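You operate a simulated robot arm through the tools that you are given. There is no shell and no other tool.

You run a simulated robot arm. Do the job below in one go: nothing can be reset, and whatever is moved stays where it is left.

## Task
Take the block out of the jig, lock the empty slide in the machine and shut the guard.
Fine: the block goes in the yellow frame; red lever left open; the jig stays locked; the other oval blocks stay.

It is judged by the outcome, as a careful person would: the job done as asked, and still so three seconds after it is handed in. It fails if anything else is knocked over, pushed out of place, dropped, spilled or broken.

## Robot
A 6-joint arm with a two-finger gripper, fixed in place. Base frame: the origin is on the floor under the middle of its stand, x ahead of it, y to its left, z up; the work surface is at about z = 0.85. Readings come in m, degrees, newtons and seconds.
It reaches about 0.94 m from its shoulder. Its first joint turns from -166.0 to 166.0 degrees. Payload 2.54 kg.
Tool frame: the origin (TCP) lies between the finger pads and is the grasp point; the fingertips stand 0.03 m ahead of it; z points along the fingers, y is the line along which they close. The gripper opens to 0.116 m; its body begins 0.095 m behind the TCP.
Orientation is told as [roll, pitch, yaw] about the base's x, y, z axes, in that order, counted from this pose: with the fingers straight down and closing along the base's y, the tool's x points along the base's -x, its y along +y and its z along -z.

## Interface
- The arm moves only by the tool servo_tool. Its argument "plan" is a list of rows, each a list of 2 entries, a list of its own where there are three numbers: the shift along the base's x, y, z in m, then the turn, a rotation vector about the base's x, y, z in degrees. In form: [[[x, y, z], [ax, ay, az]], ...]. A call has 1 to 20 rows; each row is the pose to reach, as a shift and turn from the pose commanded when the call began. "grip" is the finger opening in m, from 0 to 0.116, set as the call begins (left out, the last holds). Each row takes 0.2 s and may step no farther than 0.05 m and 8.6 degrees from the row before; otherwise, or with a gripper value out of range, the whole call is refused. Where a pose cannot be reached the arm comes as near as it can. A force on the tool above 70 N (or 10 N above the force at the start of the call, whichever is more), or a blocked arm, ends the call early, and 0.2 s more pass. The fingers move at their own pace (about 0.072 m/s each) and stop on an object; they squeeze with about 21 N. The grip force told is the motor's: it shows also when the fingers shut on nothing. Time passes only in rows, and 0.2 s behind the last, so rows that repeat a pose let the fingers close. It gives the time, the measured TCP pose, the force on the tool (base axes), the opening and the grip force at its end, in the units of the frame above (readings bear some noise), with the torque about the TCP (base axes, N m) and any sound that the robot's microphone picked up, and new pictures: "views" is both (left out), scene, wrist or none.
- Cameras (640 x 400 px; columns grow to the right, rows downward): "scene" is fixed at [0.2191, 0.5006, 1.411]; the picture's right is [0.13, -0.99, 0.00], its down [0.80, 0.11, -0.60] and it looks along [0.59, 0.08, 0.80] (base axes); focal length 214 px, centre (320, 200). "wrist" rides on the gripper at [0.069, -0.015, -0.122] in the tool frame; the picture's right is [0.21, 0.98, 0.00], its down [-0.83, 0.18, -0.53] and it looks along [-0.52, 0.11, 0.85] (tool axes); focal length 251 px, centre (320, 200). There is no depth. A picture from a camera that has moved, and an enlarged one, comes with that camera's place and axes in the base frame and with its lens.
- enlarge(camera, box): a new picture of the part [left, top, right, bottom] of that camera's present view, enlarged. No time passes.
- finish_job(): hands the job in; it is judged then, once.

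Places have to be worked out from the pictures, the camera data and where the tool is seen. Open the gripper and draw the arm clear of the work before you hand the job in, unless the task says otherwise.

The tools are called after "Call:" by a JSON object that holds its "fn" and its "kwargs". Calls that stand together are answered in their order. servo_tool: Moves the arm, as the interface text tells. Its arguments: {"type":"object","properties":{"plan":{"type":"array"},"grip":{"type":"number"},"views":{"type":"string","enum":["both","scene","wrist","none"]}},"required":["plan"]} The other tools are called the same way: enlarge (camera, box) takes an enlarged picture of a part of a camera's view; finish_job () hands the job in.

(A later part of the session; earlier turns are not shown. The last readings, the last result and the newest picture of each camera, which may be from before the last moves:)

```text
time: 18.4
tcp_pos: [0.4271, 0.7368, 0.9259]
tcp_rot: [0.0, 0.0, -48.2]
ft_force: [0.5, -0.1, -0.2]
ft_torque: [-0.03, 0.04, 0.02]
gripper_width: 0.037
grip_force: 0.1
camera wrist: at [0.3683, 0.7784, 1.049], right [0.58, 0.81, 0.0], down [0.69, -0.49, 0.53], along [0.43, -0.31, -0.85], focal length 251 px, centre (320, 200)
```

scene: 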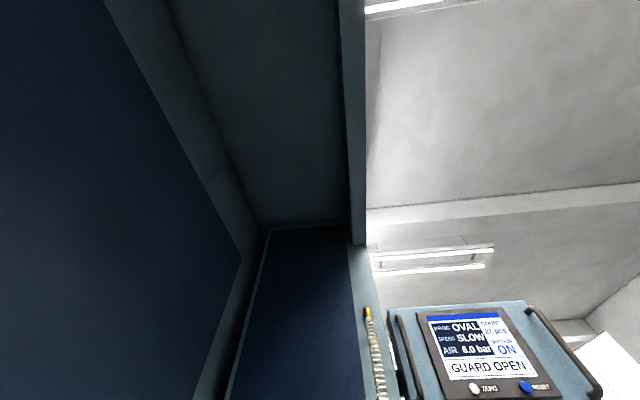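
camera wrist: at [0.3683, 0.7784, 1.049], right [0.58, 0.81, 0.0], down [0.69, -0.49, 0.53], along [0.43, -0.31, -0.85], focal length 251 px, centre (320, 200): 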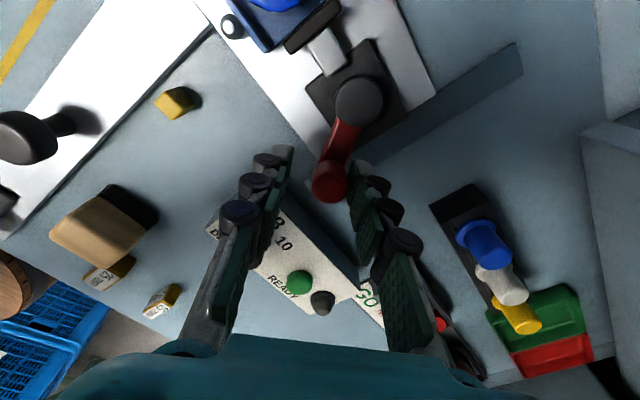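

Force is negligible and the lever is following. I'll continue the arc toward −90°.

Call:
{"fn": "servo_tool", "kwargs": {"plan": [[[-0.007, -0.002, 0], [0, 0, -8]], [[-0.013, -0.0035, 0], [0, 0, -16]], [[-0.0195, -0.004, 0], [0, 0, -24]], [[-0.026, -0.004, 0], [0, 0, -32]]], "views": "wrist"}}

```text
time: 19.4
tcp_pos: [0.4004, 0.733, 0.9275]
tcp_rot: [0.0, 0.0, -80.1]
ft_force: [0.3, 0.2, -1.1]
ft_torque: [0.01, 0.01, 0.0]
gripper_width: 0.0369
grip_force: 0.2
camera wrist: at [0.3732, 0.7986, 1.049], right [0.93, 0.38, 0.0], down [0.32, -0.78, 0.53], along [0.2, -0.49, -0.85], focal length 251 px, centre (320, 200)
```

wrist: 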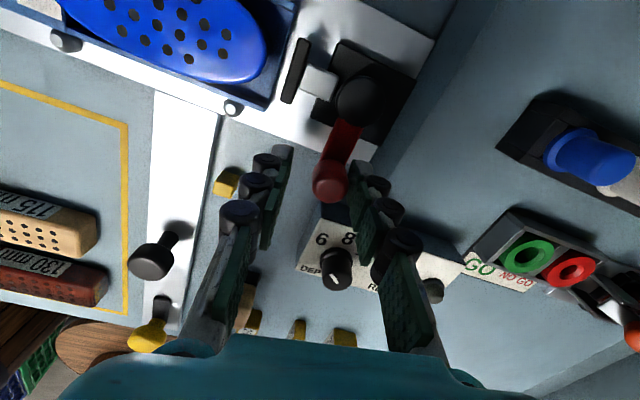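

Call:
{"fn": "enlarge", "kwargs": {"camera": "wrist", "box": [200, 0, 440, 200]}}

Call:
{"fn": "servo_tool", "kwargs": {"plan": [[[-0.0065, 0.001, 0], [0, 0, -8]], [[-0.0125, 0.003, 0], [0, 0, -16]]], "views": "wrist"}}

```text
2.00 times, centred on (320, 100) of wrist
camera zoom: at [0.3732, 0.7986, 1.049], right [0.93, 0.38, 0.0], down [0.32, -0.78, 0.53], along [0.2, -0.49, -0.85], focal length 503 px, centre (320, 400)
```

zoom: 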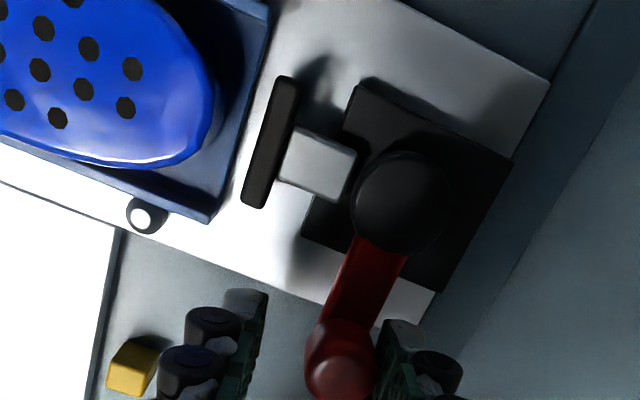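

```text
time: 20.0
tcp_pos: [0.3932, 0.7358, 0.9262]
tcp_rot: [-0.1, 0.0, -95.8]
ft_force: [25.5, 0.3, -7.0]
ft_torque: [0.08, -0.5, 0.2]
gripper_width: 0.0527
grip_force: 11.8
camera wrist: at [0.3844, 0.8063, 1.0482], right [0.99, 0.12, 0.0], down [0.1, -0.84, 0.53], along [0.06, -0.53, -0.85], focal length 251 px, centre (320, 200)
```

wrist: 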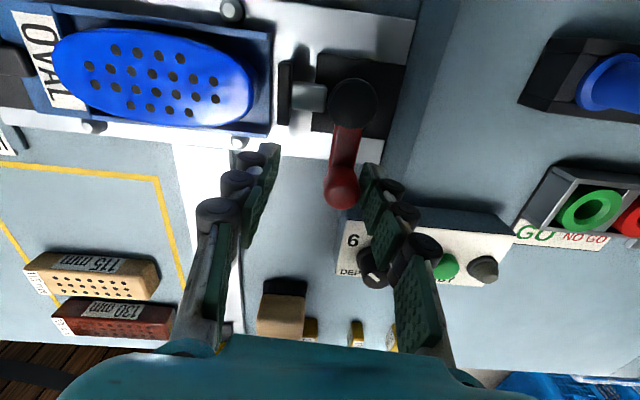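

The lever hit its open end-stop (25 N in x) and the pad is clear of the block. I'll back off to relax, then lift straight up.

Call:
{"fn": "servo_tool", "kwargs": {"plan": [[[0.006, 0, 0], [0, 0, 4]], [[0.008, 0, 0], [0, 0, 8]], [[0.008, 0, 0.03], [0, 0, 8]], [[0.008, 0, 0.07], [0, 0, 8]], [[0.008, 0, 0.11], [0, 0, 8]]], "grip": 0.05, "views": "wrist"}}

```text
time: 21.2
tcp_pos: [0.395, 0.7367, 1.038]
tcp_rot: [0.0, 0.0, -88.0]
ft_force: [-0.1, -0.1, -0.6]
ft_torque: [-0.03, 0.02, 0.02]
gripper_width: 0.05
grip_force: 0.0
camera wrist: at [0.3782, 0.8048, 1.1591], right [0.97, 0.25, 0.0], down [0.21, -0.82, 0.53], along [0.13, -0.52, -0.85], focal length 251 px, centre (320, 200)
```

wrist: 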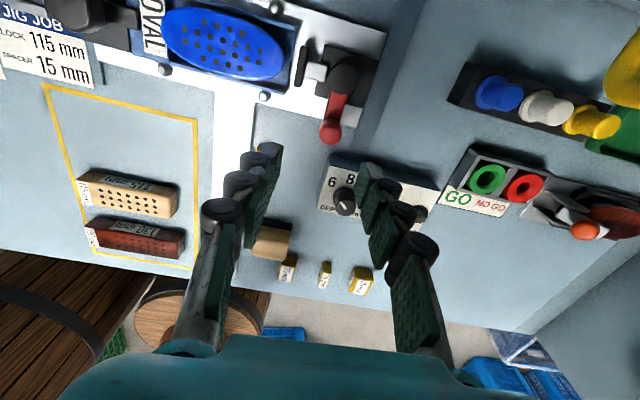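

The lever is open, the slide sits ~24 mm further in than at the start, and the block centre is about (0.296, 0.785). I'll zoom on the block and jig from this side.

Call:
{"fn": "enlarge", "kwargs": {"camera": "wrist", "box": [130, 0, 330, 110]}}

Call:
{"fn": "enlarge", "kwargs": {"camera": "wrist", "box": [20, 70, 220, 290]}}

```text
3.20 times, centred on (230, 55) of wrist
camera zoom: at [0.3782, 0.8048, 1.1591], right [0.97, 0.25, 0.0], down [0.21, -0.82, 0.53], along [0.13, -0.52, -0.85], focal length 805 px, centre (608, 664)
```

zoom: 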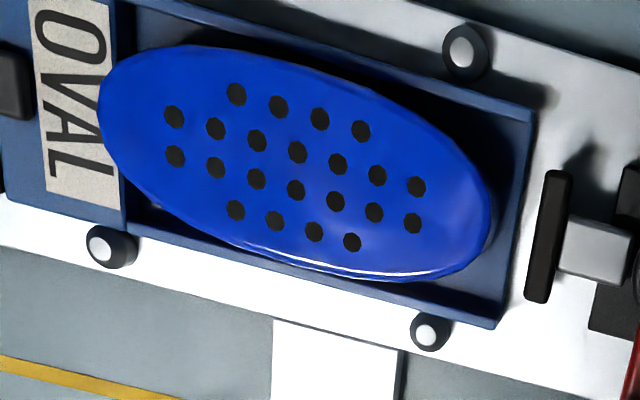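

```text
1.82 times, centred on (120, 180) of wrist
camera zoom: at [0.3782, 0.8048, 1.1591], right [0.97, 0.25, 0.0], down [0.21, -0.82, 0.53], along [0.13, -0.52, -0.85], focal length 457 px, centre (684, 236)
```

zoom: 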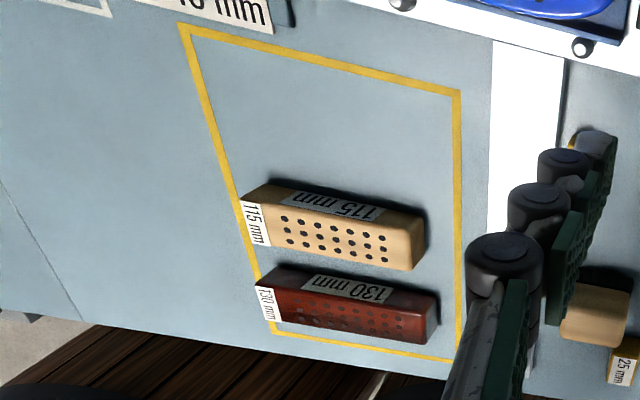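

The jig is a shallow tray with low walls and the block (≈112×50 mm) stands above them, so I'll grip it across y. I'll turn the tool to yaw 0 and hover above the block.

Call:
{"fn": "servo_tool", "kwargs": {"plan": [[[-0.009, 0.004, 0.01], [0, 0, 8]], [[-0.018, 0.008, 0.02], [0, 0, 16]], [[-0.027, 0.012, 0.02], [0, 0, 24]], [[-0.036, 0.016, 0.02], [0, 0, 32]], [[-0.045, 0.02, 0.02], [0, 0, 40]], [[-0.054, 0.024, 0.02], [0, 0, 48]], [[-0.063, 0.028, 0.02], [0, 0, 56]], [[-0.072, 0.032, 0.02], [0, 0, 64]], [[-0.081, 0.036, 0.02], [0, 0, 72]], [[-0.09, 0.042, 0.02], [0, 0, 80]], [[-0.099, 0.048, 0.02], [0, 0, 88]]], "grip": 0.116, "views": "wrist"}}

```text
time: 23.6
tcp_pos: [0.2987, 0.7844, 1.0561]
tcp_rot: [-0.1, 0.1, 0.0]
ft_force: [-0.3, -0.4, 0.4]
ft_torque: [-0.03, 0.03, -0.01]
gripper_width: 0.116
grip_force: 0.1
camera wrist: at [0.2281, 0.7689, 1.179], right [-0.22, 0.98, 0.0], down [0.83, 0.18, 0.53], along [0.52, 0.12, -0.85], focal length 251 px, centre (320, 200)
```

wrist: 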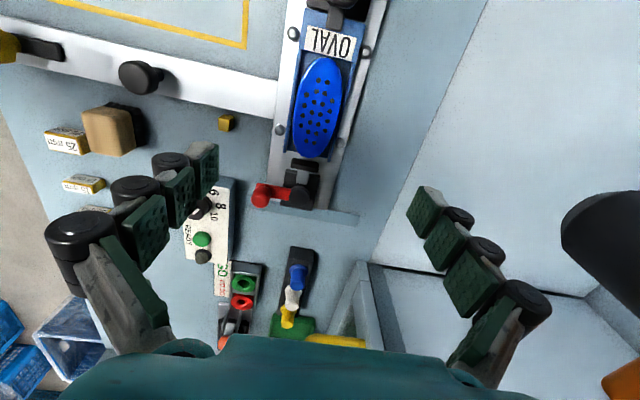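

Call:
{"fn": "enlarge", "kwargs": {"camera": "wrist", "box": [240, 0, 400, 220]}}

Call:
{"fn": "enlarge", "kwargs": {"camera": "wrist", "box": [0, 20, 270, 160]}}

```text
1.82 times, centred on (320, 110) of wrist
camera zoom: at [0.2281, 0.7689, 1.179], right [-0.22, 0.98, 0.0], down [0.83, 0.18, 0.53], along [0.52, 0.12, -0.85], focal length 457 px, centre (320, 364)
```

zoom: 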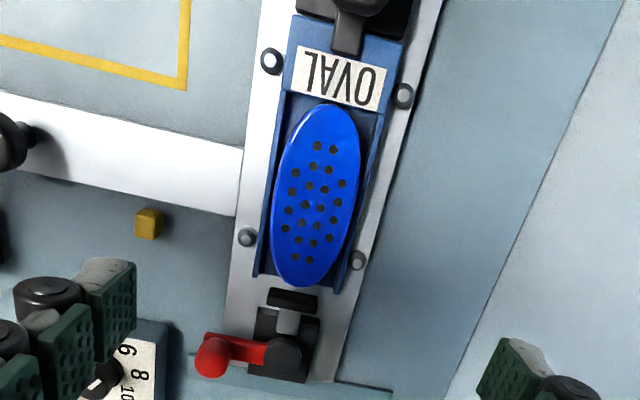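

```text
2.37 times, centred on (135, 90) of wrist
camera zoom: at [0.2281, 0.7689, 1.179], right [-0.22, 0.98, 0.0], down [0.83, 0.18, 0.53], along [0.52, 0.12, -0.85], focal length 596 px, centre (758, 461)
```

zoom: 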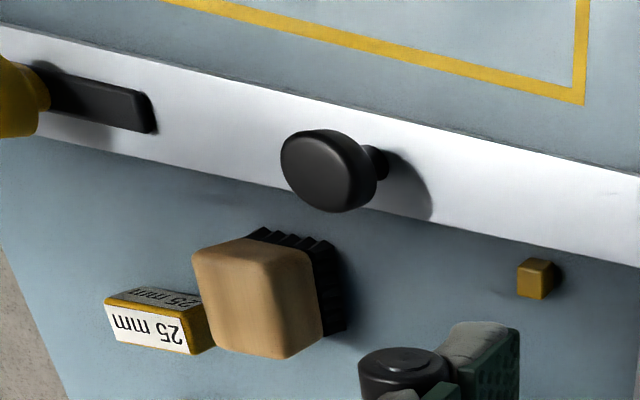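

Triangulating, the block centre is ≈(0.289, 0.780) with its top at z≈0.88 and the jig walls at ≈0.862. I'll move over it with an 80 mm opening, lower part way and check alignment.

Call:
{"fn": "servo_tool", "kwargs": {"plan": [[[-0.0095, -0.004, 0], [0, 0, 0]], [[-0.0095, -0.004, -0.04], [0, 0, 0]], [[-0.0095, -0.004, -0.08], [0, 0, 0]], [[-0.0095, -0.004, -0.11], [0, 0, 0]]], "grip": 0.08, "views": "wrist"}}

```text
time: 24.6
tcp_pos: [0.2868, 0.7798, 0.9475]
tcp_rot: [0.1, 0.1, 0.0]
ft_force: [-0.4, -0.4, -0.1]
ft_torque: [0.03, 0.01, 0.0]
gripper_width: 0.0801
grip_force: 0.1
camera wrist: at [0.2182, 0.7649, 1.0689], right [-0.21, 0.98, 0.0], down [0.83, 0.18, 0.53], along [0.52, 0.11, -0.85], focal length 251 px, centre (320, 200)
```

wrist: 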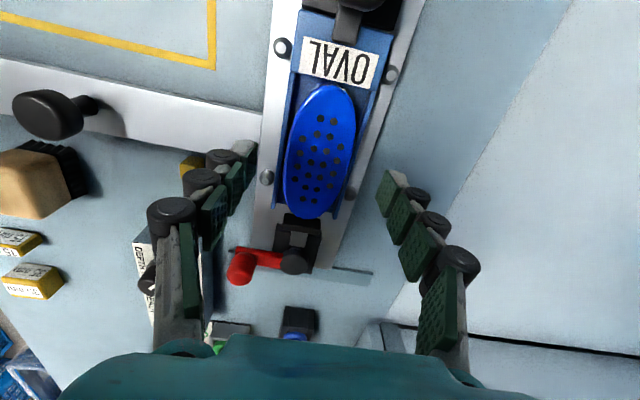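

Block centre re-estimated at (0.290, 0.780); aligned. Descending so the fingertips are at z≈0.868, then I'll check before closing.

Call:
{"fn": "servo_tool", "kwargs": {"plan": [[[0.003, 0, -0.02], [0, 0, 0]], [[0.003, 0, -0.035], [0, 0, 0]], [[0.003, 0, -0.045], [0, 0, 0]], [[0.003, 0, -0.049], [0, 0, 0]]], "views": "wrist"}}

```text
time: 25.6
tcp_pos: [0.2917, 0.781, 0.8978]
tcp_rot: [0.1, 0.1, -0.1]
ft_force: [0.1, 0.6, 0.4]
ft_torque: [0.01, -0.02, 0.01]
gripper_width: 0.0802
grip_force: 0.1
camera wrist: at [0.2214, 0.7653, 1.0203], right [-0.21, 0.98, 0.0], down [0.83, 0.18, 0.53], along [0.52, 0.11, -0.85], focal length 251 px, centre (320, 200)
```

wrist: 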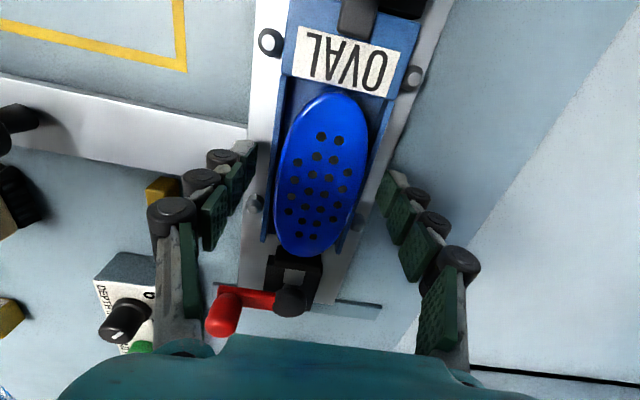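

Fingers straddle the block with no contact. Closing on it now.

Call:
{"fn": "servo_tool", "kwargs": {"plan": [[[0, 0, 0], [0, 0, 0]], [[0, 0, 0], [0, 0, 0]], [[0, 0, 0], [0, 0, 0]], [[0, 0, 0], [0, 0, 0]]], "grip": 0.03, "views": "wrist"}}

```text
time: 26.6
tcp_pos: [0.2907, 0.7799, 0.8981]
tcp_rot: [0.0, 0.0, 0.1]
ft_force: [1.1, 0.5, 3.5]
ft_torque: [-0.04, 0.02, -0.01]
gripper_width: 0.0614
grip_force: 21.1
camera wrist: at [0.2214, 0.7653, 1.0205], right [-0.21, 0.98, 0.0], down [0.83, 0.18, 0.53], along [0.52, 0.11, -0.85], focal length 251 px, centre (320, 200)
```

wrist: 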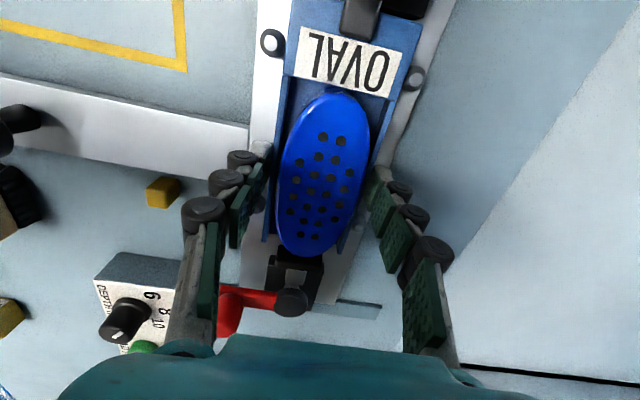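

The opening stopped at 61 mm – that matches the jig's outer wall width, so the tips are on the jig walls, not the block. I'll open, raise 8 mm and try again.

Call:
{"fn": "servo_tool", "kwargs": {"plan": [[[0, 0, 0], [0, 0, 0]], [[0, 0, 0], [0, 0, 0]], [[0, 0, 0.004], [0, 0, 0]], [[0, 0, 0.009], [0, 0, 0]]], "grip": 0.075, "views": "wrist"}}

Call:
{"fn": "servo_tool", "kwargs": {"plan": [[[0, 0, 0], [0, 0, 0]], [[0, 0, 0], [0, 0, 0]], [[0, 0, 0], [0, 0, 0]], [[0, 0, 0], [0, 0, 0]]], "grip": 0.035, "views": "wrist"}}

```text
time: 27.6
tcp_pos: [0.2912, 0.7801, 0.9079]
tcp_rot: [-0.1, 0.0, 0.0]
ft_force: [0.2, -0.2, 0.8]
ft_torque: [0.01, 0.0, 0.01]
gripper_width: 0.0751
grip_force: 0.0
camera wrist: at [0.2212, 0.7653, 1.0297], right [-0.21, 0.98, 0.0], down [0.83, 0.18, 0.53], along [0.52, 0.11, -0.85], focal length 251 px, centre (320, 200)
```

wrist: 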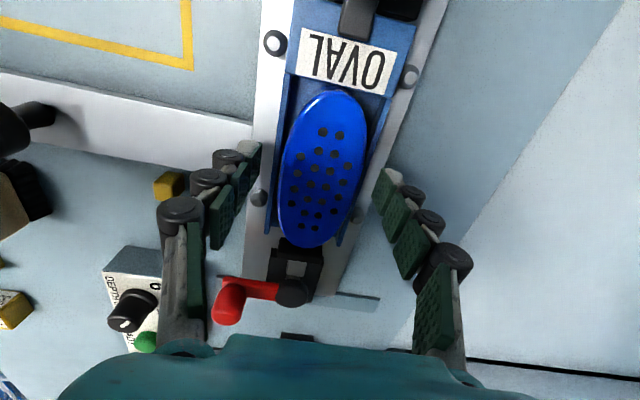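

```text
time: 28.6
tcp_pos: [0.2906, 0.7796, 0.9078]
tcp_rot: [-0.1, 0.0, 0.1]
ft_force: [0.3, 0.1, 10.6]
ft_torque: [0.02, 0.01, 0.0]
gripper_width: 0.0489
grip_force: 21.5
camera wrist: at [0.2211, 0.765, 1.0301], right [-0.21, 0.98, 0.0], down [0.83, 0.18, 0.53], along [0.52, 0.11, -0.85], focal length 251 px, centre (320, 200)
```

wrist: 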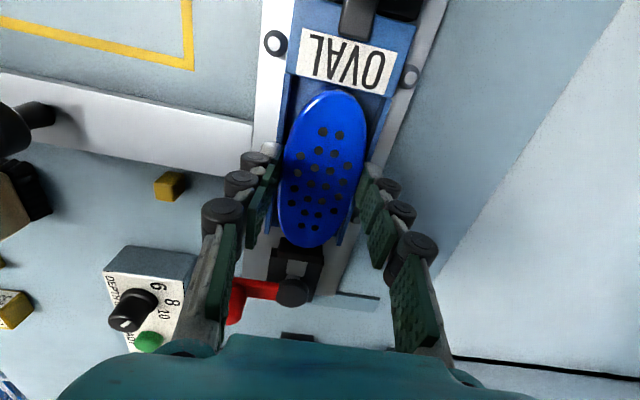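

Opening is now 48.9 mm with full grip force – that's the block's width. I'll lift slowly by 15 mm and check that only the block comes up.

Call:
{"fn": "servo_tool", "kwargs": {"plan": [[[0, 0, 0.004], [0, 0, 0]], [[0, 0, 0.008], [0, 0, 0]], [[0, 0, 0.012], [0, 0, 0]], [[0, 0, 0.016], [0, 0, 0]]], "views": "wrist"}}

```text
time: 29.6
tcp_pos: [0.2914, 0.7808, 0.9231]
tcp_rot: [0.0, 0.0, -0.1]
ft_force: [0.6, 0.2, -1.1]
ft_torque: [0.01, -0.01, 0.03]
gripper_width: 0.049
grip_force: 21.1
camera wrist: at [0.2214, 0.7654, 1.045], right [-0.21, 0.98, 0.0], down [0.83, 0.18, 0.53], along [0.52, 0.11, -0.85], focal length 251 px, centre (320, 200)
```

wrist: 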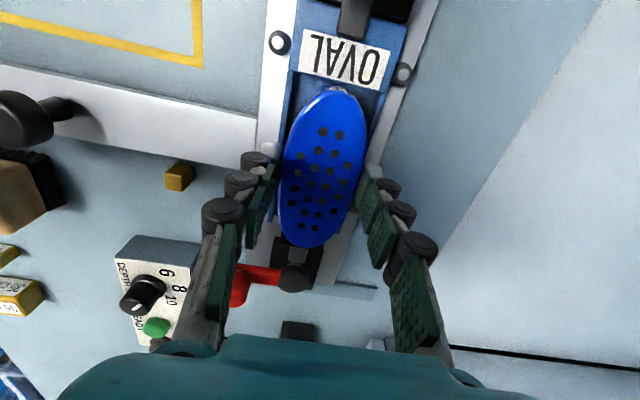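

The block came up with the gripper, the jig stayed. Lifting clear and moving toward the yellow frame's empty +y strip.

Call:
{"fn": "servo_tool", "kwargs": {"plan": [[[0, 0, 0.04], [0, 0, 0]], [[0, 0, 0.08], [0, 0, 0]], [[-0.03, -0.03, 0.09], [0, 0, 0]], [[-0.06, -0.06, 0.09], [0, 0, 0]], [[-0.09, -0.095, 0.09], [0, 0, 0]], [[-0.12, -0.13, 0.09], [0, 0, 0]]], "views": "wrist"}}

```text
time: 31.0
tcp_pos: [0.1702, 0.6501, 1.0129]
tcp_rot: [-0.1, 0.0, -0.1]
ft_force: [0.4, -0.6, -0.7]
ft_torque: [-0.06, 0.04, 0.01]
gripper_width: 0.0492
grip_force: 21.0
camera wrist: at [0.1009, 0.635, 1.1349], right [-0.21, 0.98, 0.0], down [0.83, 0.18, 0.53], along [0.52, 0.11, -0.85], focal length 251 px, centre (320, 200)
```

wrist: 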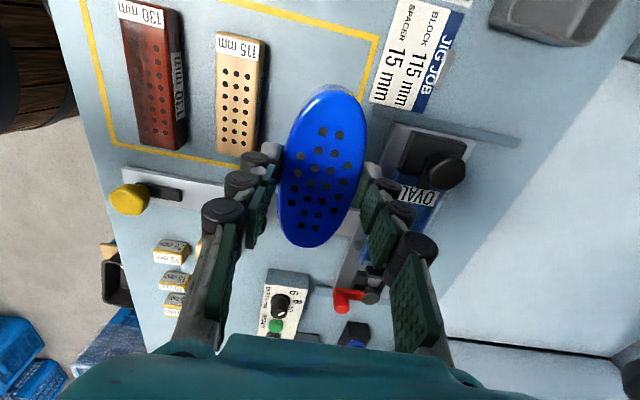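

The frame's inner area is about x 0.087–0.242, y up to 0.686, and the 115 mm block's +y edge is near 0.59, so (0.165, 0.650) fits. Lowering over that spot.

Call:
{"fn": "servo_tool", "kwargs": {"plan": [[[-0.005, 0, -0.03], [0, 0, 0]], [[-0.005, 0, -0.06], [0, 0, 0]], [[-0.005, 0, -0.09], [0, 0, 0]], [[-0.005, 0, -0.105], [0, 0, 0]]], "views": "wrist"}}

```text
time: 32.0
tcp_pos: [0.1658, 0.651, 0.908]
tcp_rot: [0.0, 0.0, 0.0]
ft_force: [0.5, -0.3, -0.7]
ft_torque: [0.0, -0.03, 0.02]
gripper_width: 0.0488
grip_force: 20.8
camera wrist: at [0.0961, 0.6354, 1.0301], right [-0.21, 0.98, 0.0], down [0.83, 0.18, 0.53], along [0.52, 0.11, -0.85], focal length 251 px, centre (320, 200)
```

wrist: 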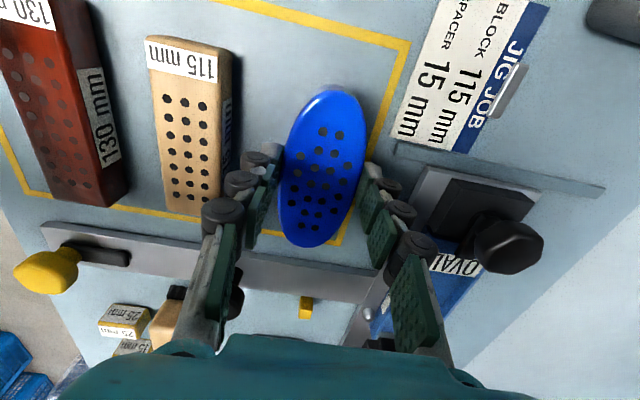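

Call:
{"fn": "servo_tool", "kwargs": {"plan": [[[0, 0, -0.003], [0, 0, 0]], [[0, 0, -0.006], [0, 0, 0]], [[0, 0, -0.009], [0, 0, 0]]], "views": "none"}}

```text
time: 32.8
tcp_pos: [0.1657, 0.6515, 0.8985]
tcp_rot: [-0.2, 0.0, 0.1]
ft_force: [0.6, -0.6, -0.1]
ft_torque: [0.03, -0.03, -0.02]
gripper_width: 0.0489
grip_force: 21.0
```

No contact yet at TCP z 0.8985; continuing in 2 mm steps.

Call:
{"fn": "servo_tool", "kwargs": {"plan": [[[0, 0, -0.002], [0, 0, 0]], [[0, 0, -0.004], [0, 0, 0]]], "views": "none"}}

Call:
{"fn": "servo_tool", "kwargs": {"plan": [[[0, 0, -0.001], [0, 0, 0]], [[0, 0, -0.002], [0, 0, 0]]], "views": "none"}}

```text
time: 33.4
tcp_pos: [0.1664, 0.6503, 0.8949]
tcp_rot: [0.0, 0.1, 0.0]
ft_force: [-0.2, -0.2, -0.5]
ft_torque: [-0.01, 0.02, 0.03]
gripper_width: 0.049
grip_force: 21.1
```

```text
time: 34.0
tcp_pos: [0.1651, 0.6503, 0.8934]
tcp_rot: [0.0, 0.1, 0.0]
ft_force: [-0.6, 0.3, -0.8]
ft_torque: [0.03, 0.02, 0.05]
gripper_width: 0.049
grip_force: 20.9
```

Still no contact at 0.893; continuing in small steps.

Call:
{"fn": "servo_tool", "kwargs": {"plan": [[[0, 0, -0.001], [0, 0, 0]], [[0, 0, -0.002], [0, 0, 0]]], "views": "none"}}

Call:
{"fn": "servo_tool", "kwargs": {"plan": [[[0, 0, -0.001], [0, 0, 0]], [[0, 0, -0.002], [0, 0, 0]]], "views": "wrist"}}

```text
time: 34.6
tcp_pos: [0.1655, 0.6496, 0.8921]
tcp_rot: [0.0, 0.0, 0.0]
ft_force: [-0.5, 0.0, -0.4]
ft_torque: [0.04, 0.01, 0.02]
gripper_width: 0.0487
grip_force: 21.6
```

```text
time: 35.2
tcp_pos: [0.1666, 0.6502, 0.8902]
tcp_rot: [0.1, 0.0, 0.1]
ft_force: [-0.7, 1.2, 7.6]
ft_torque: [-0.04, 0.0, 0.0]
gripper_width: 0.0491
grip_force: 20.5
camera wrist: at [0.0959, 0.6351, 1.0116], right [-0.21, 0.98, 0.0], down [0.83, 0.18, 0.53], along [0.52, 0.11, -0.85], focal length 251 px, centre (320, 200)
```

wrist: 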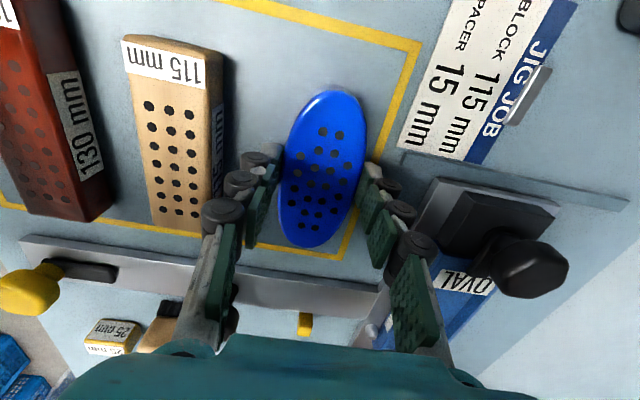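

Contact (7.6 N) – the block is resting on the bench inside the frame. Opening slightly and lifting straight up.

Call:
{"fn": "servo_tool", "kwargs": {"plan": [[[0, 0, 0.001], [0, 0, 0]], [[0, 0, 0.001], [0, 0, 0]], [[0, 0, 0.001], [0, 0, 0]], [[0, 0, 0.02], [0, 0, 0]], [[0, 0, 0.05], [0, 0, 0]], [[0, 0, 0.09], [0, 0, 0]], [[0, 0, 0.13], [0, 0, 0]]], "grip": 0.06, "views": "both"}}

```text
time: 36.8
tcp_pos: [0.1657, 0.6506, 1.019]
tcp_rot: [0.0, 0.0, 0.0]
ft_force: [0.3, 0.3, -0.3]
ft_torque: [0.0, 0.0, 0.0]
gripper_width: 0.0599
grip_force: 0.1
camera wrist: at [0.0964, 0.6349, 1.1406], right [-0.21, 0.98, 0.0], down [0.83, 0.18, 0.53], along [0.52, 0.11, -0.85], focal length 251 px, centre (320, 200)
```

scene: 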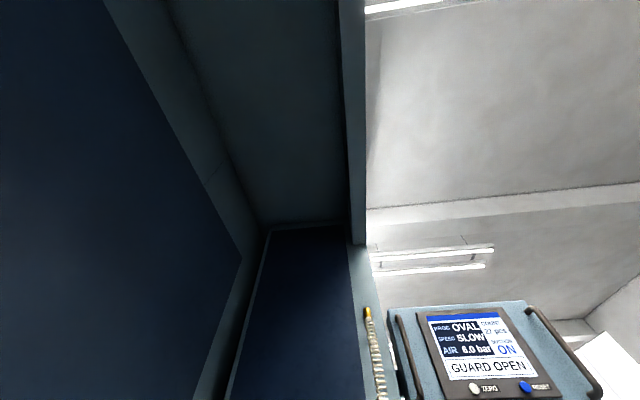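
wrist: 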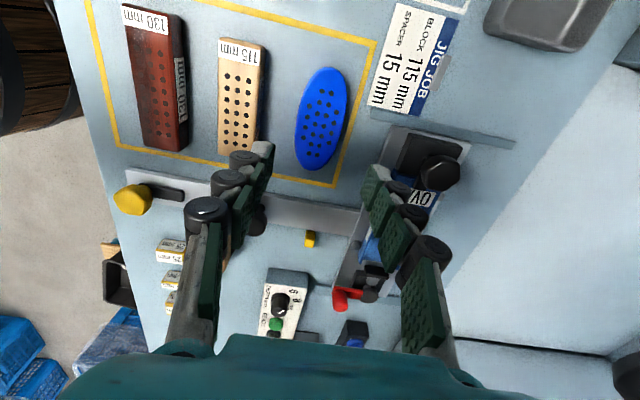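

The blue block stands in the frame. A zoom to confirm it's fully inside the yellow lines and nothing was disturbed.

Call:
{"fn": "enlarge", "kwargs": {"camera": "wrist", "box": [90, 0, 390, 200]}}

Call:
{"fn": "enlarge", "kwargs": {"camera": "wrist", "box": [90, 130, 370, 330]}}

```text
2.00 times, centred on (240, 100) of wrist
camera zoom: at [0.0964, 0.6349, 1.1406], right [-0.21, 0.98, 0.0], down [0.83, 0.18, 0.53], along [0.52, 0.11, -0.85], focal length 503 px, centre (480, 400)
```

zoom: 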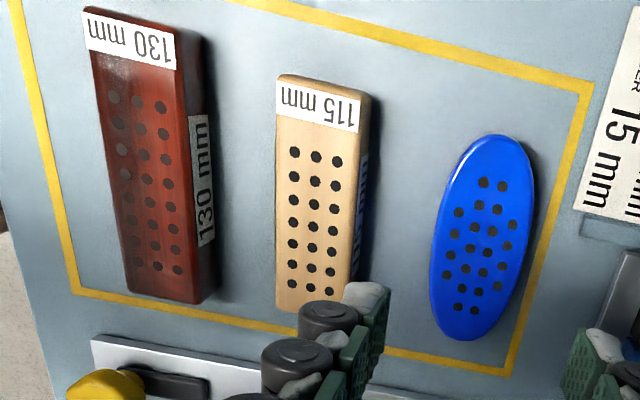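

```text
2.00 times, centred on (230, 230) of wrist
camera zoom: at [0.0964, 0.6349, 1.1406], right [-0.21, 0.98, 0.0], down [0.83, 0.18, 0.53], along [0.52, 0.11, -0.85], focal length 503 px, centre (500, 140)
```

zoom: 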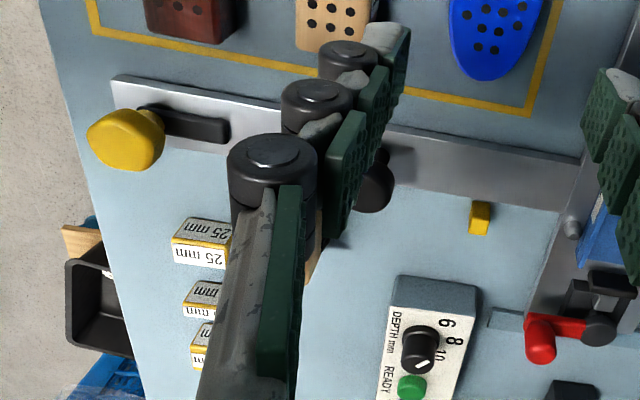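

The block is cleanly inside the frame. Next the slide: its black push knob is now at ≈(0.296, 0.592), cap top z≈0.893; I'll hover over it with the fingers straddling it in y.

Call:
{"fn": "servo_tool", "kwargs": {"plan": [[[0.04, -0.018, 0], [0, 0, 0]], [[0.08, -0.036, 0], [0, 0, 0]], [[0.12, -0.054, -0.01], [0, 0, 0]], [[0.13, -0.059, -0.04], [0, 0, 0]], [[0.13, -0.059, -0.06], [0, 0, 0]]], "grip": 0.06, "views": "wrist"}}

```text
time: 38.0
tcp_pos: [0.2956, 0.5918, 0.9585]
tcp_rot: [0.0, -0.1, 0.1]
ft_force: [0.5, 0.5, 0.9]
ft_torque: [-0.03, -0.04, 0.01]
gripper_width: 0.06
grip_force: 0.0
camera wrist: at [0.2265, 0.5752, 1.0805], right [-0.21, 0.98, 0.0], down [0.83, 0.18, 0.53], along [0.52, 0.11, -0.85], focal length 251 px, centre (320, 200)
```

wrist: 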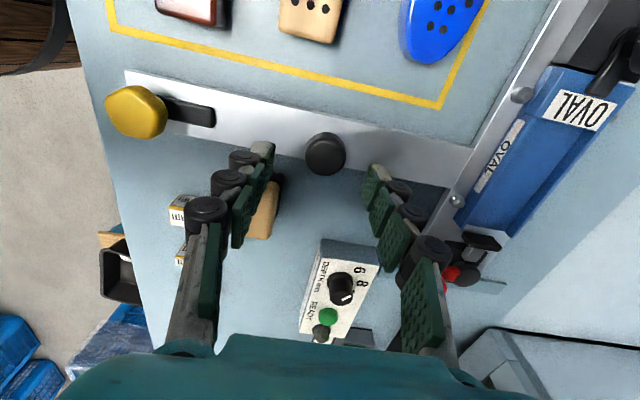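

Knob measured at (0.298, 0.594); aligned. Lowering and closing on it.

Call:
{"fn": "servo_tool", "kwargs": {"plan": [[[0.002, 0.002, -0.03], [0, 0, 0]], [[0.002, 0.002, -0.05], [0, 0, 0]], [[0.002, 0.002, -0.06], [0, 0, 0]]], "views": "none"}}

Call:
{"fn": "servo_tool", "kwargs": {"plan": [[[0, 0, 0], [0, 0, 0]], [[0, 0, 0], [0, 0, 0]], [[0, 0, 0], [0, 0, 0]]], "grip": 0.01, "views": "wrist"}}

```text
time: 38.8
tcp_pos: [0.2981, 0.5933, 0.8985]
tcp_rot: [0.0, 0.0, 0.0]
ft_force: [0.6, 0.9, -0.3]
ft_torque: [-0.01, 0.03, -0.01]
gripper_width: 0.0598
grip_force: 0.0
```

```text
time: 39.6
tcp_pos: [0.297, 0.5936, 0.8991]
tcp_rot: [0.0, 0.0, 0.0]
ft_force: [-0.8, -1.7, -5.4]
ft_torque: [0.0, -0.03, 0.01]
gripper_width: 0.0301
grip_force: 45.2
camera wrist: at [0.2281, 0.5783, 1.0205], right [-0.21, 0.98, 0.0], down [0.83, 0.18, 0.53], along [0.52, 0.11, -0.85], focal length 251 px, centre (320, 200)
```

wrist: 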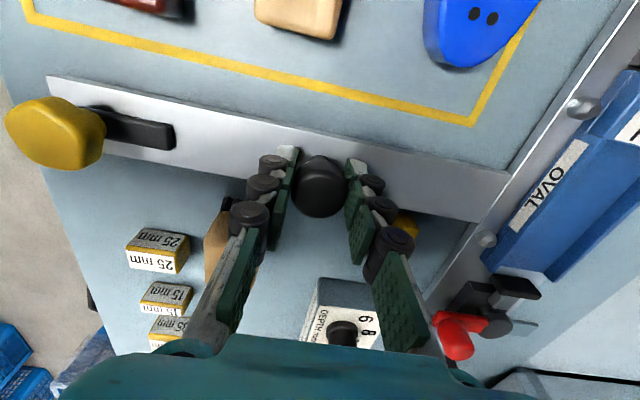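

The knob is held (30 mm). Before pushing, I'll zoom on the yellow knob and its dark bar from this angle to understand the lock.

Call:
{"fn": "enlarge", "kwargs": {"camera": "wrist", "box": [0, 70, 200, 190]}}

```text
3.20 times, centred on (100, 130) of wrist
camera zoom: at [0.2281, 0.5783, 1.0205], right [-0.21, 0.98, 0.0], down [0.83, 0.18, 0.53], along [0.52, 0.11, -0.85], focal length 805 px, centre (1024, 424)
```

zoom: 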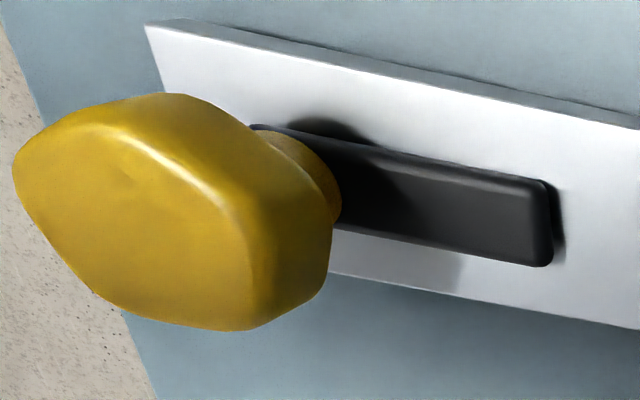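

Now it's clear: the yellow knob carries a raised black tongue – a turn-latch. With the slide pushed in, turning the tongue toward +x puts it behind the fixed yellow catch at (0.338, 0.655). Pushing the slide in by the black knob, first 10 cm.

Call:
{"fn": "servo_tool", "kwargs": {"plan": [[[0, 0.015, 0], [0, 0, 0]], [[0, 0.03, 0], [0, 0, 0]], [[0, 0.045, 0], [0, 0, 0]], [[0, 0.06, 0], [0, 0, 0]], [[0, 0.075, 0], [0, 0, 0]], [[0, 0.09, 0], [0, 0, 0]], [[0, 0.1, 0], [0, 0, 0]]], "views": "wrist"}}

```text
time: 41.2
tcp_pos: [0.298, 0.6944, 0.8996]
tcp_rot: [0.0, 0.0, 0.0]
ft_force: [-5.2, 0.5, -25.9]
ft_torque: [-0.07, 0.21, -0.01]
gripper_width: 0.0302
grip_force: 45.2
camera wrist: at [0.2282, 0.6792, 1.0206], right [-0.21, 0.98, 0.0], down [0.83, 0.18, 0.53], along [0.52, 0.11, -0.85], focal length 251 px, centre (320, 200)
```

wrist: 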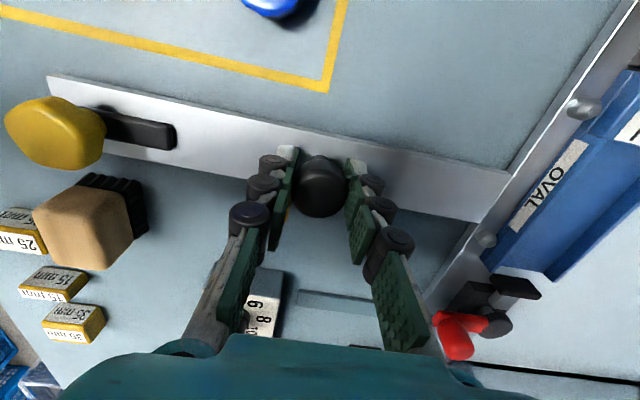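

The slide is moving in smoothly; there's a 26 N downward pull from the mushroom cap, so I'll lower 3 mm while continuing another 8 cm.

Call:
{"fn": "servo_tool", "kwargs": {"plan": [[[0, 0, -0.002], [0, 0, 0]], [[0, 0.015, -0.003], [0, 0, 0]], [[0, 0.03, -0.003], [0, 0, 0]], [[0, 0.045, -0.003], [0, 0, 0]], [[0, 0.06, -0.003], [0, 0, 0]], [[0, 0.075, -0.003], [0, 0, 0]]], "views": "wrist"}}

```text
time: 42.6
tcp_pos: [0.2974, 0.7658, 0.8973]
tcp_rot: [0.1, 0.1, -0.1]
ft_force: [-2.8, -0.6, 30.0]
ft_torque: [0.08, -0.06, 0.06]
gripper_width: 0.03
grip_force: 45.9
camera wrist: at [0.2283, 0.7521, 1.0192], right [-0.21, 0.98, 0.0], down [0.83, 0.18, 0.53], along [0.52, 0.12, -0.85], focal length 251 px, centre (320, 200)
```

wrist: 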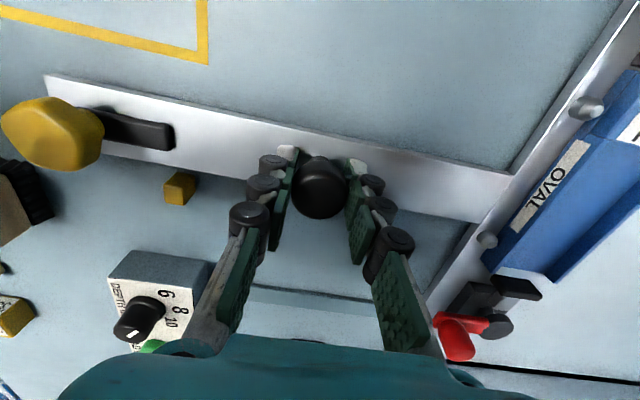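

Call:
{"fn": "servo_tool", "kwargs": {"plan": [[[0, 0, 0.0018], [0, 0, 0]], [[0, 0.01, 0.0018], [0, 0, 0]], [[0, 0.02, 0.0018], [0, 0, 0]], [[0, 0.03, 0.0018], [0, 0, 0]]], "views": "wrist"}}

```text
time: 43.6
tcp_pos: [0.2969, 0.7982, 0.8972]
tcp_rot: [0.0, 0.0, -0.1]
ft_force: [-5.3, -0.5, -10.4]
ft_torque: [0.09, 0.1, 0.03]
gripper_width: 0.0302
grip_force: 44.6
camera wrist: at [0.2284, 0.7837, 1.0192], right [-0.21, 0.98, 0.0], down [0.83, 0.18, 0.53], along [0.52, 0.11, -0.85], focal length 251 px, centre (320, 200)
```

wrist: 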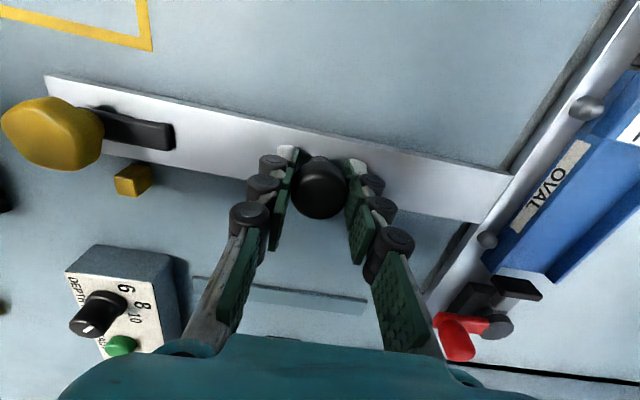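

Force is still low, no stop yet. Continuing in small steps toward the end of travel.

Call:
{"fn": "servo_tool", "kwargs": {"plan": [[[0, 0.007, 0.0003], [0, 0, 0]], [[0, 0.014, 0.0003], [0, 0, 0]]], "views": "wrist"}}

```text
time: 44.2
tcp_pos: [0.2988, 0.8129, 0.8975]
tcp_rot: [0.0, 0.0, 0.0]
ft_force: [-4.8, -1.3, -24.6]
ft_torque: [0.1, 0.2, 0.01]
gripper_width: 0.0299
grip_force: 45.5
camera wrist: at [0.2284, 0.7981, 1.0193], right [-0.21, 0.98, 0.0], down [0.83, 0.18, 0.53], along [0.52, 0.11, -0.85], focal length 251 px, centre (320, 200)
```

wrist: 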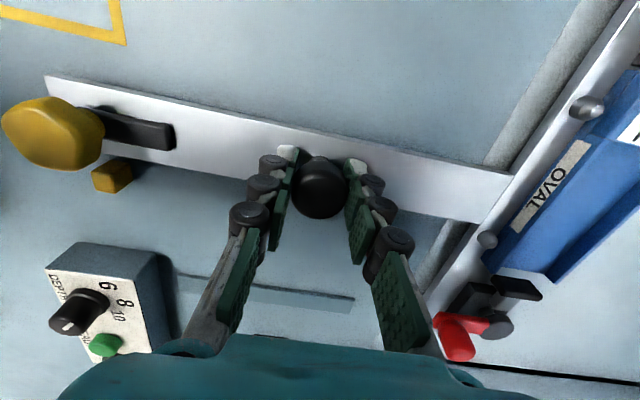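

Call:
{"fn": "servo_tool", "kwargs": {"plan": [[[0, 0.005, -0.0012], [0, 0, 0]], [[0, 0.01, -0.0012], [0, 0, 0]]], "views": "wrist"}}

```text
time: 44.8
tcp_pos: [0.2976, 0.8225, 0.8967]
tcp_rot: [0.0, 0.0, 0.0]
ft_force: [-1.9, 0.3, -4.6]
ft_torque: [-0.06, 0.22, 0.0]
gripper_width: 0.0302
grip_force: 45.5
camera wrist: at [0.2283, 0.8076, 1.0192], right [-0.21, 0.98, 0.0], down [0.83, 0.18, 0.53], along [0.52, 0.11, -0.85], focal length 251 px, centre (320, 200)
```

wrist: 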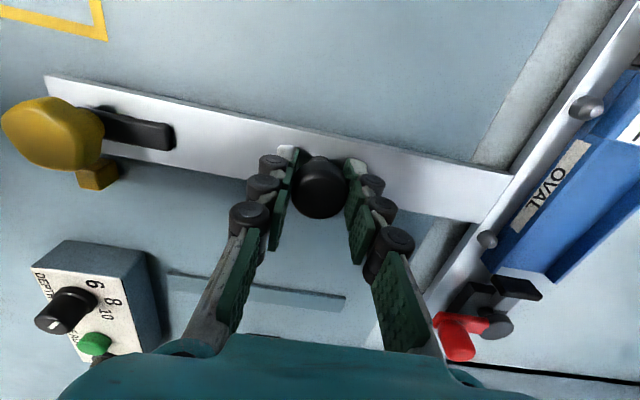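

The yellow knob axis is at y≈0.675 and the catch at (0.338, 0.667); the tongue must clear its +y side, so more travel is needed. Continuing in 5 mm steps to find the stop.

Call:
{"fn": "servo_tool", "kwargs": {"plan": [[[0, 0.005, -0.0003], [0, 0, 0]], [[0, 0.01, -0.0003], [0, 0, 0]]], "views": "none"}}

Call:
{"fn": "servo_tool", "kwargs": {"plan": [[[0, 0.005, 0], [0, 0, 0]], [[0, 0.01, 0], [0, 0, 0]]], "views": "wrist"}}

```text
time: 45.4
tcp_pos: [0.2983, 0.8313, 0.8984]
tcp_rot: [0.0, 0.0, -0.1]
ft_force: [-0.7, -0.1, 4.9]
ft_torque: [0.05, 0.09, 0.02]
gripper_width: 0.0299
grip_force: 44.5
```

```text
time: 45.9
tcp_pos: [0.2978, 0.8327, 0.8965]
tcp_rot: [-0.9, 0.0, -0.1]
ft_force: [-1.5, -27.3, 0.4]
ft_torque: [-0.47, 0.08, -0.07]
gripper_width: 0.0298
grip_force: 45.0
stopped in row 2: the force on the tool passed its limit at 84 N (the readings are from after the stop); the commanded pose is now the measured one
camera wrist: at [0.2285, 0.8194, 1.0193], right [-0.21, 0.98, -0.02], down [0.83, 0.19, 0.53], along [0.52, 0.1, -0.85], focal length 251 px, centre (320, 200)
```

wrist: 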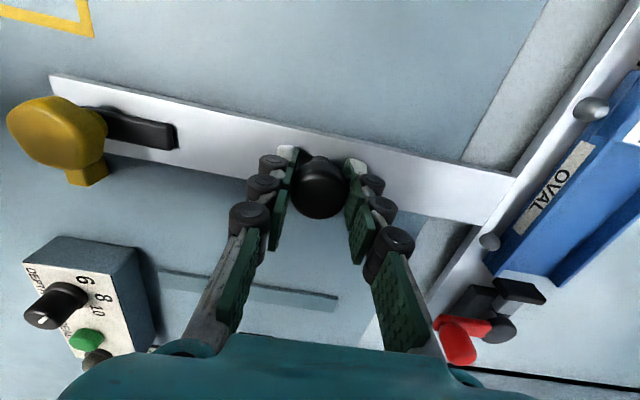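

The slide hit its end stop at y≈0.833 (knob), which puts the yellow knob at y≈0.687 – right for the tongue to pass behind the catch. I'll release the black knob and lift.

Call:
{"fn": "servo_tool", "kwargs": {"plan": [[[0, 0, 0], [0, 0, 0]], [[0, 0, 0], [0, 0, 0]], [[0, 0, 0], [0.9, 0, 0]], [[0, 0, 0.03], [0.9, 0, 0]], [[0, 0, 0.06], [0.9, 0, 0]]], "grip": 0.06, "views": "wrist"}}

```text
time: 47.1
tcp_pos: [0.2984, 0.8348, 0.9575]
tcp_rot: [0.1, -0.1, -0.1]
ft_force: [0.0, -0.1, -0.1]
ft_torque: [0.02, -0.03, 0.01]
gripper_width: 0.0602
grip_force: 0.1
camera wrist: at [0.2284, 0.8194, 1.0784], right [-0.21, 0.98, 0.0], down [0.83, 0.18, 0.53], along [0.52, 0.12, -0.85], focal length 251 px, centre (320, 200)
```

wrist: 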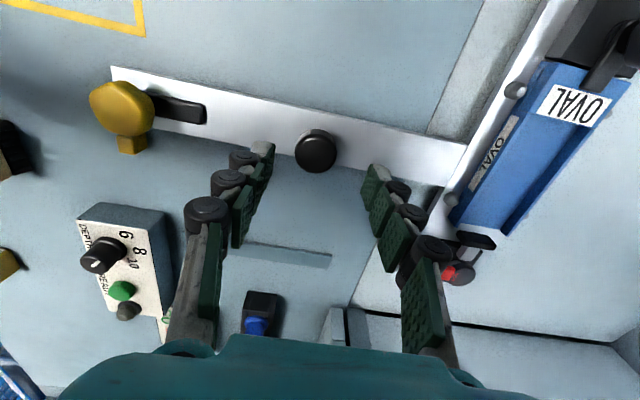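

Slide remains in. Moving to hover over the yellow knob.

Call:
{"fn": "servo_tool", "kwargs": {"plan": [[[0, -0.03, 0.03], [0, 0, 0]], [[0, -0.07, 0.04], [0, 0, 0]], [[0, -0.11, 0.04], [0, 0, 0]], [[0.0, -0.148, 0.04], [0, 0, 0]]], "grip": 0.07, "views": "wrist"}}

```text
time: 48.1
tcp_pos: [0.2968, 0.6868, 0.9965]
tcp_rot: [0.1, -0.1, -0.1]
ft_force: [0.2, 0.1, -1.2]
ft_torque: [-0.06, 0.01, -0.03]
gripper_width: 0.0699
grip_force: 0.0
camera wrist: at [0.2287, 0.671, 1.1176], right [-0.21, 0.98, 0.0], down [0.83, 0.18, 0.53], along [0.52, 0.12, -0.85], focal length 251 px, centre (320, 200)
```

wrist: 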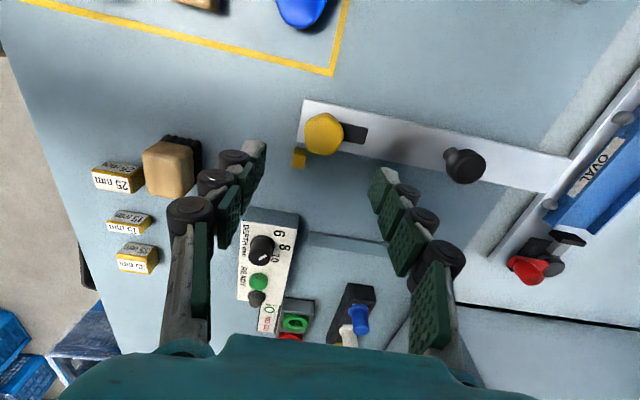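

Call:
{"fn": "enlarge", "kwargs": {"camera": "wrist", "box": [270, 85, 400, 185]}}

```text
4.00 times, centred on (335, 135) of wrist
camera zoom: at [0.2287, 0.671, 1.1176], right [-0.21, 0.98, 0.0], down [0.83, 0.18, 0.53], along [0.52, 0.12, -0.85], focal length 1006 px, centre (260, 460)
```

zoom: 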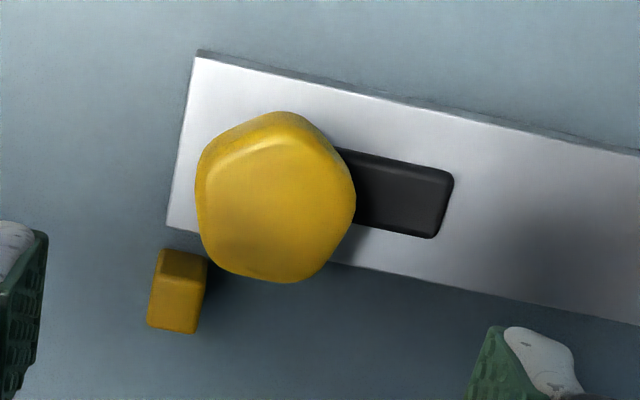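

The catch is at (0.342, 0.672) and the tongue (47 mm long) will just pass its +y side when turned toward +x (clockwise from above). Knob axis ≈(0.2995, 0.689). Descending around the yellow knob.

Call:
{"fn": "servo_tool", "kwargs": {"plan": [[[0.0027, 0.002, -0.03], [0, 0, 0]], [[0.0027, 0.002, -0.06], [0, 0, 0]], [[0.0027, 0.002, -0.085], [0, 0, 0]], [[0.0027, 0.002, -0.098], [0, 0, 0]]], "grip": 0.06, "views": "wrist"}}

```text
time: 49.1
tcp_pos: [0.3004, 0.6878, 0.8983]
tcp_rot: [0.2, -0.1, -0.1]
ft_force: [-0.3, 0.0, -0.4]
ft_torque: [-0.01, 0.0, 0.04]
gripper_width: 0.0599
grip_force: 0.1
camera wrist: at [0.231, 0.6737, 1.0196], right [-0.21, 0.98, 0.0], down [0.83, 0.18, 0.53], along [0.52, 0.12, -0.85], focal length 251 px, centre (320, 200)
```

wrist: 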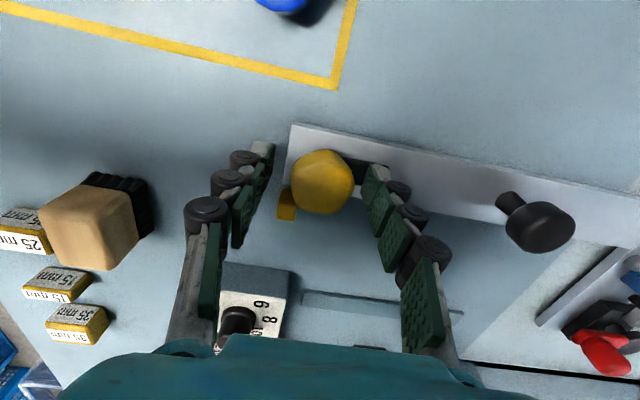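

Fingers straddle the yellow knob. Closing on it.

Call:
{"fn": "servo_tool", "kwargs": {"plan": [[[0, 0, 0], [0, 0, 0]], [[0, 0, 0], [0, 0, 0]], [[0, 0, 0], [0, 0, 0]]], "grip": 0.025, "views": "wrist"}}

```text
time: 49.9
tcp_pos: [0.3007, 0.6902, 0.8981]
tcp_rot: [0.1, 0.1, -0.1]
ft_force: [0.1, 1.5, -1.7]
ft_torque: [0.07, -0.03, 0.02]
gripper_width: 0.0363
grip_force: 45.2
camera wrist: at [0.2309, 0.674, 1.0197], right [-0.21, 0.98, 0.0], down [0.83, 0.18, 0.53], along [0.52, 0.12, -0.85], focal length 251 px, centre (320, 200)
```

wrist: 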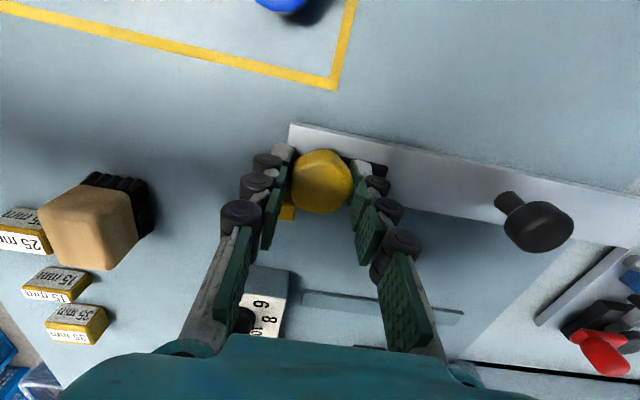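

Gripped at 36 mm. Turning it clockwise by 16° first, watching torque.

Call:
{"fn": "servo_tool", "kwargs": {"plan": [[[0, 0, 0], [0, 0, -6]], [[0, 0, 0], [0, 0, -12]], [[0, 0, 0], [0, 0, -18]]], "views": "wrist"}}

```text
time: 50.7
tcp_pos: [0.3005, 0.6891, 0.8984]
tcp_rot: [0.1, 0.0, -18.2]
ft_force: [-0.1, 4.5, -14.0]
ft_torque: [0.13, 0.09, -0.04]
gripper_width: 0.0362
grip_force: 45.0
camera wrist: at [0.2296, 0.6959, 1.0197], right [0.1, 0.99, 0.0], down [0.84, -0.09, 0.53], along [0.53, -0.05, -0.85], focal length 251 px, centre (320, 200)
```

wrist: 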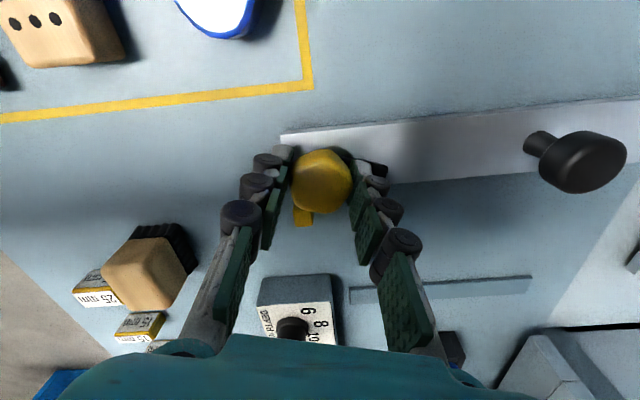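

Call:
{"fn": "enlarge", "kwargs": {"camera": "wrist", "box": [260, 120, 420, 240]}}

```text
3.33 times, centred on (340, 180) of wrist
camera zoom: at [0.2296, 0.6959, 1.0197], right [0.1, 0.99, 0.0], down [0.84, -0.09, 0.53], along [0.53, -0.05, -0.85], focal length 838 px, centre (253, 267)
```

zoom: 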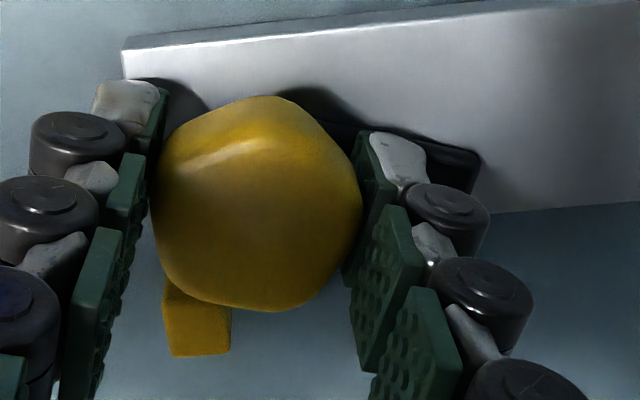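

The tongue is turning with the knob at low torque. Continuing to about −58°.

Call:
{"fn": "servo_tool", "kwargs": {"plan": [[[0, 0, 0], [0, 0, -8]], [[0, 0, 0], [0, 0, -16]], [[0, 0, 0], [0, 0, -24]], [[0, 0, 0], [0, 0, -32]], [[0, 0, 0], [0, 0, -40]]], "views": "wrist"}}

```text
time: 51.9
tcp_pos: [0.3001, 0.6883, 0.8982]
tcp_rot: [0.1, 0.1, -58.1]
ft_force: [-3.8, 1.1, -18.2]
ft_torque: [0.23, 0.14, 0.02]
gripper_width: 0.036
grip_force: 45.2
camera wrist: at [0.2503, 0.7395, 1.0197], right [0.72, 0.7, 0.0], down [0.59, -0.61, 0.53], along [0.37, -0.38, -0.85], focal length 251 px, centre (320, 200)
```

wrist: 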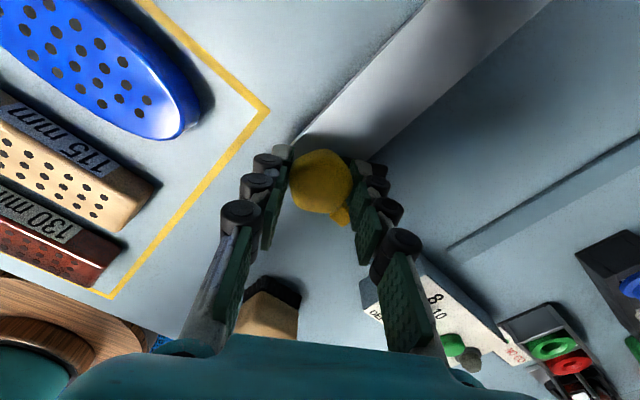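

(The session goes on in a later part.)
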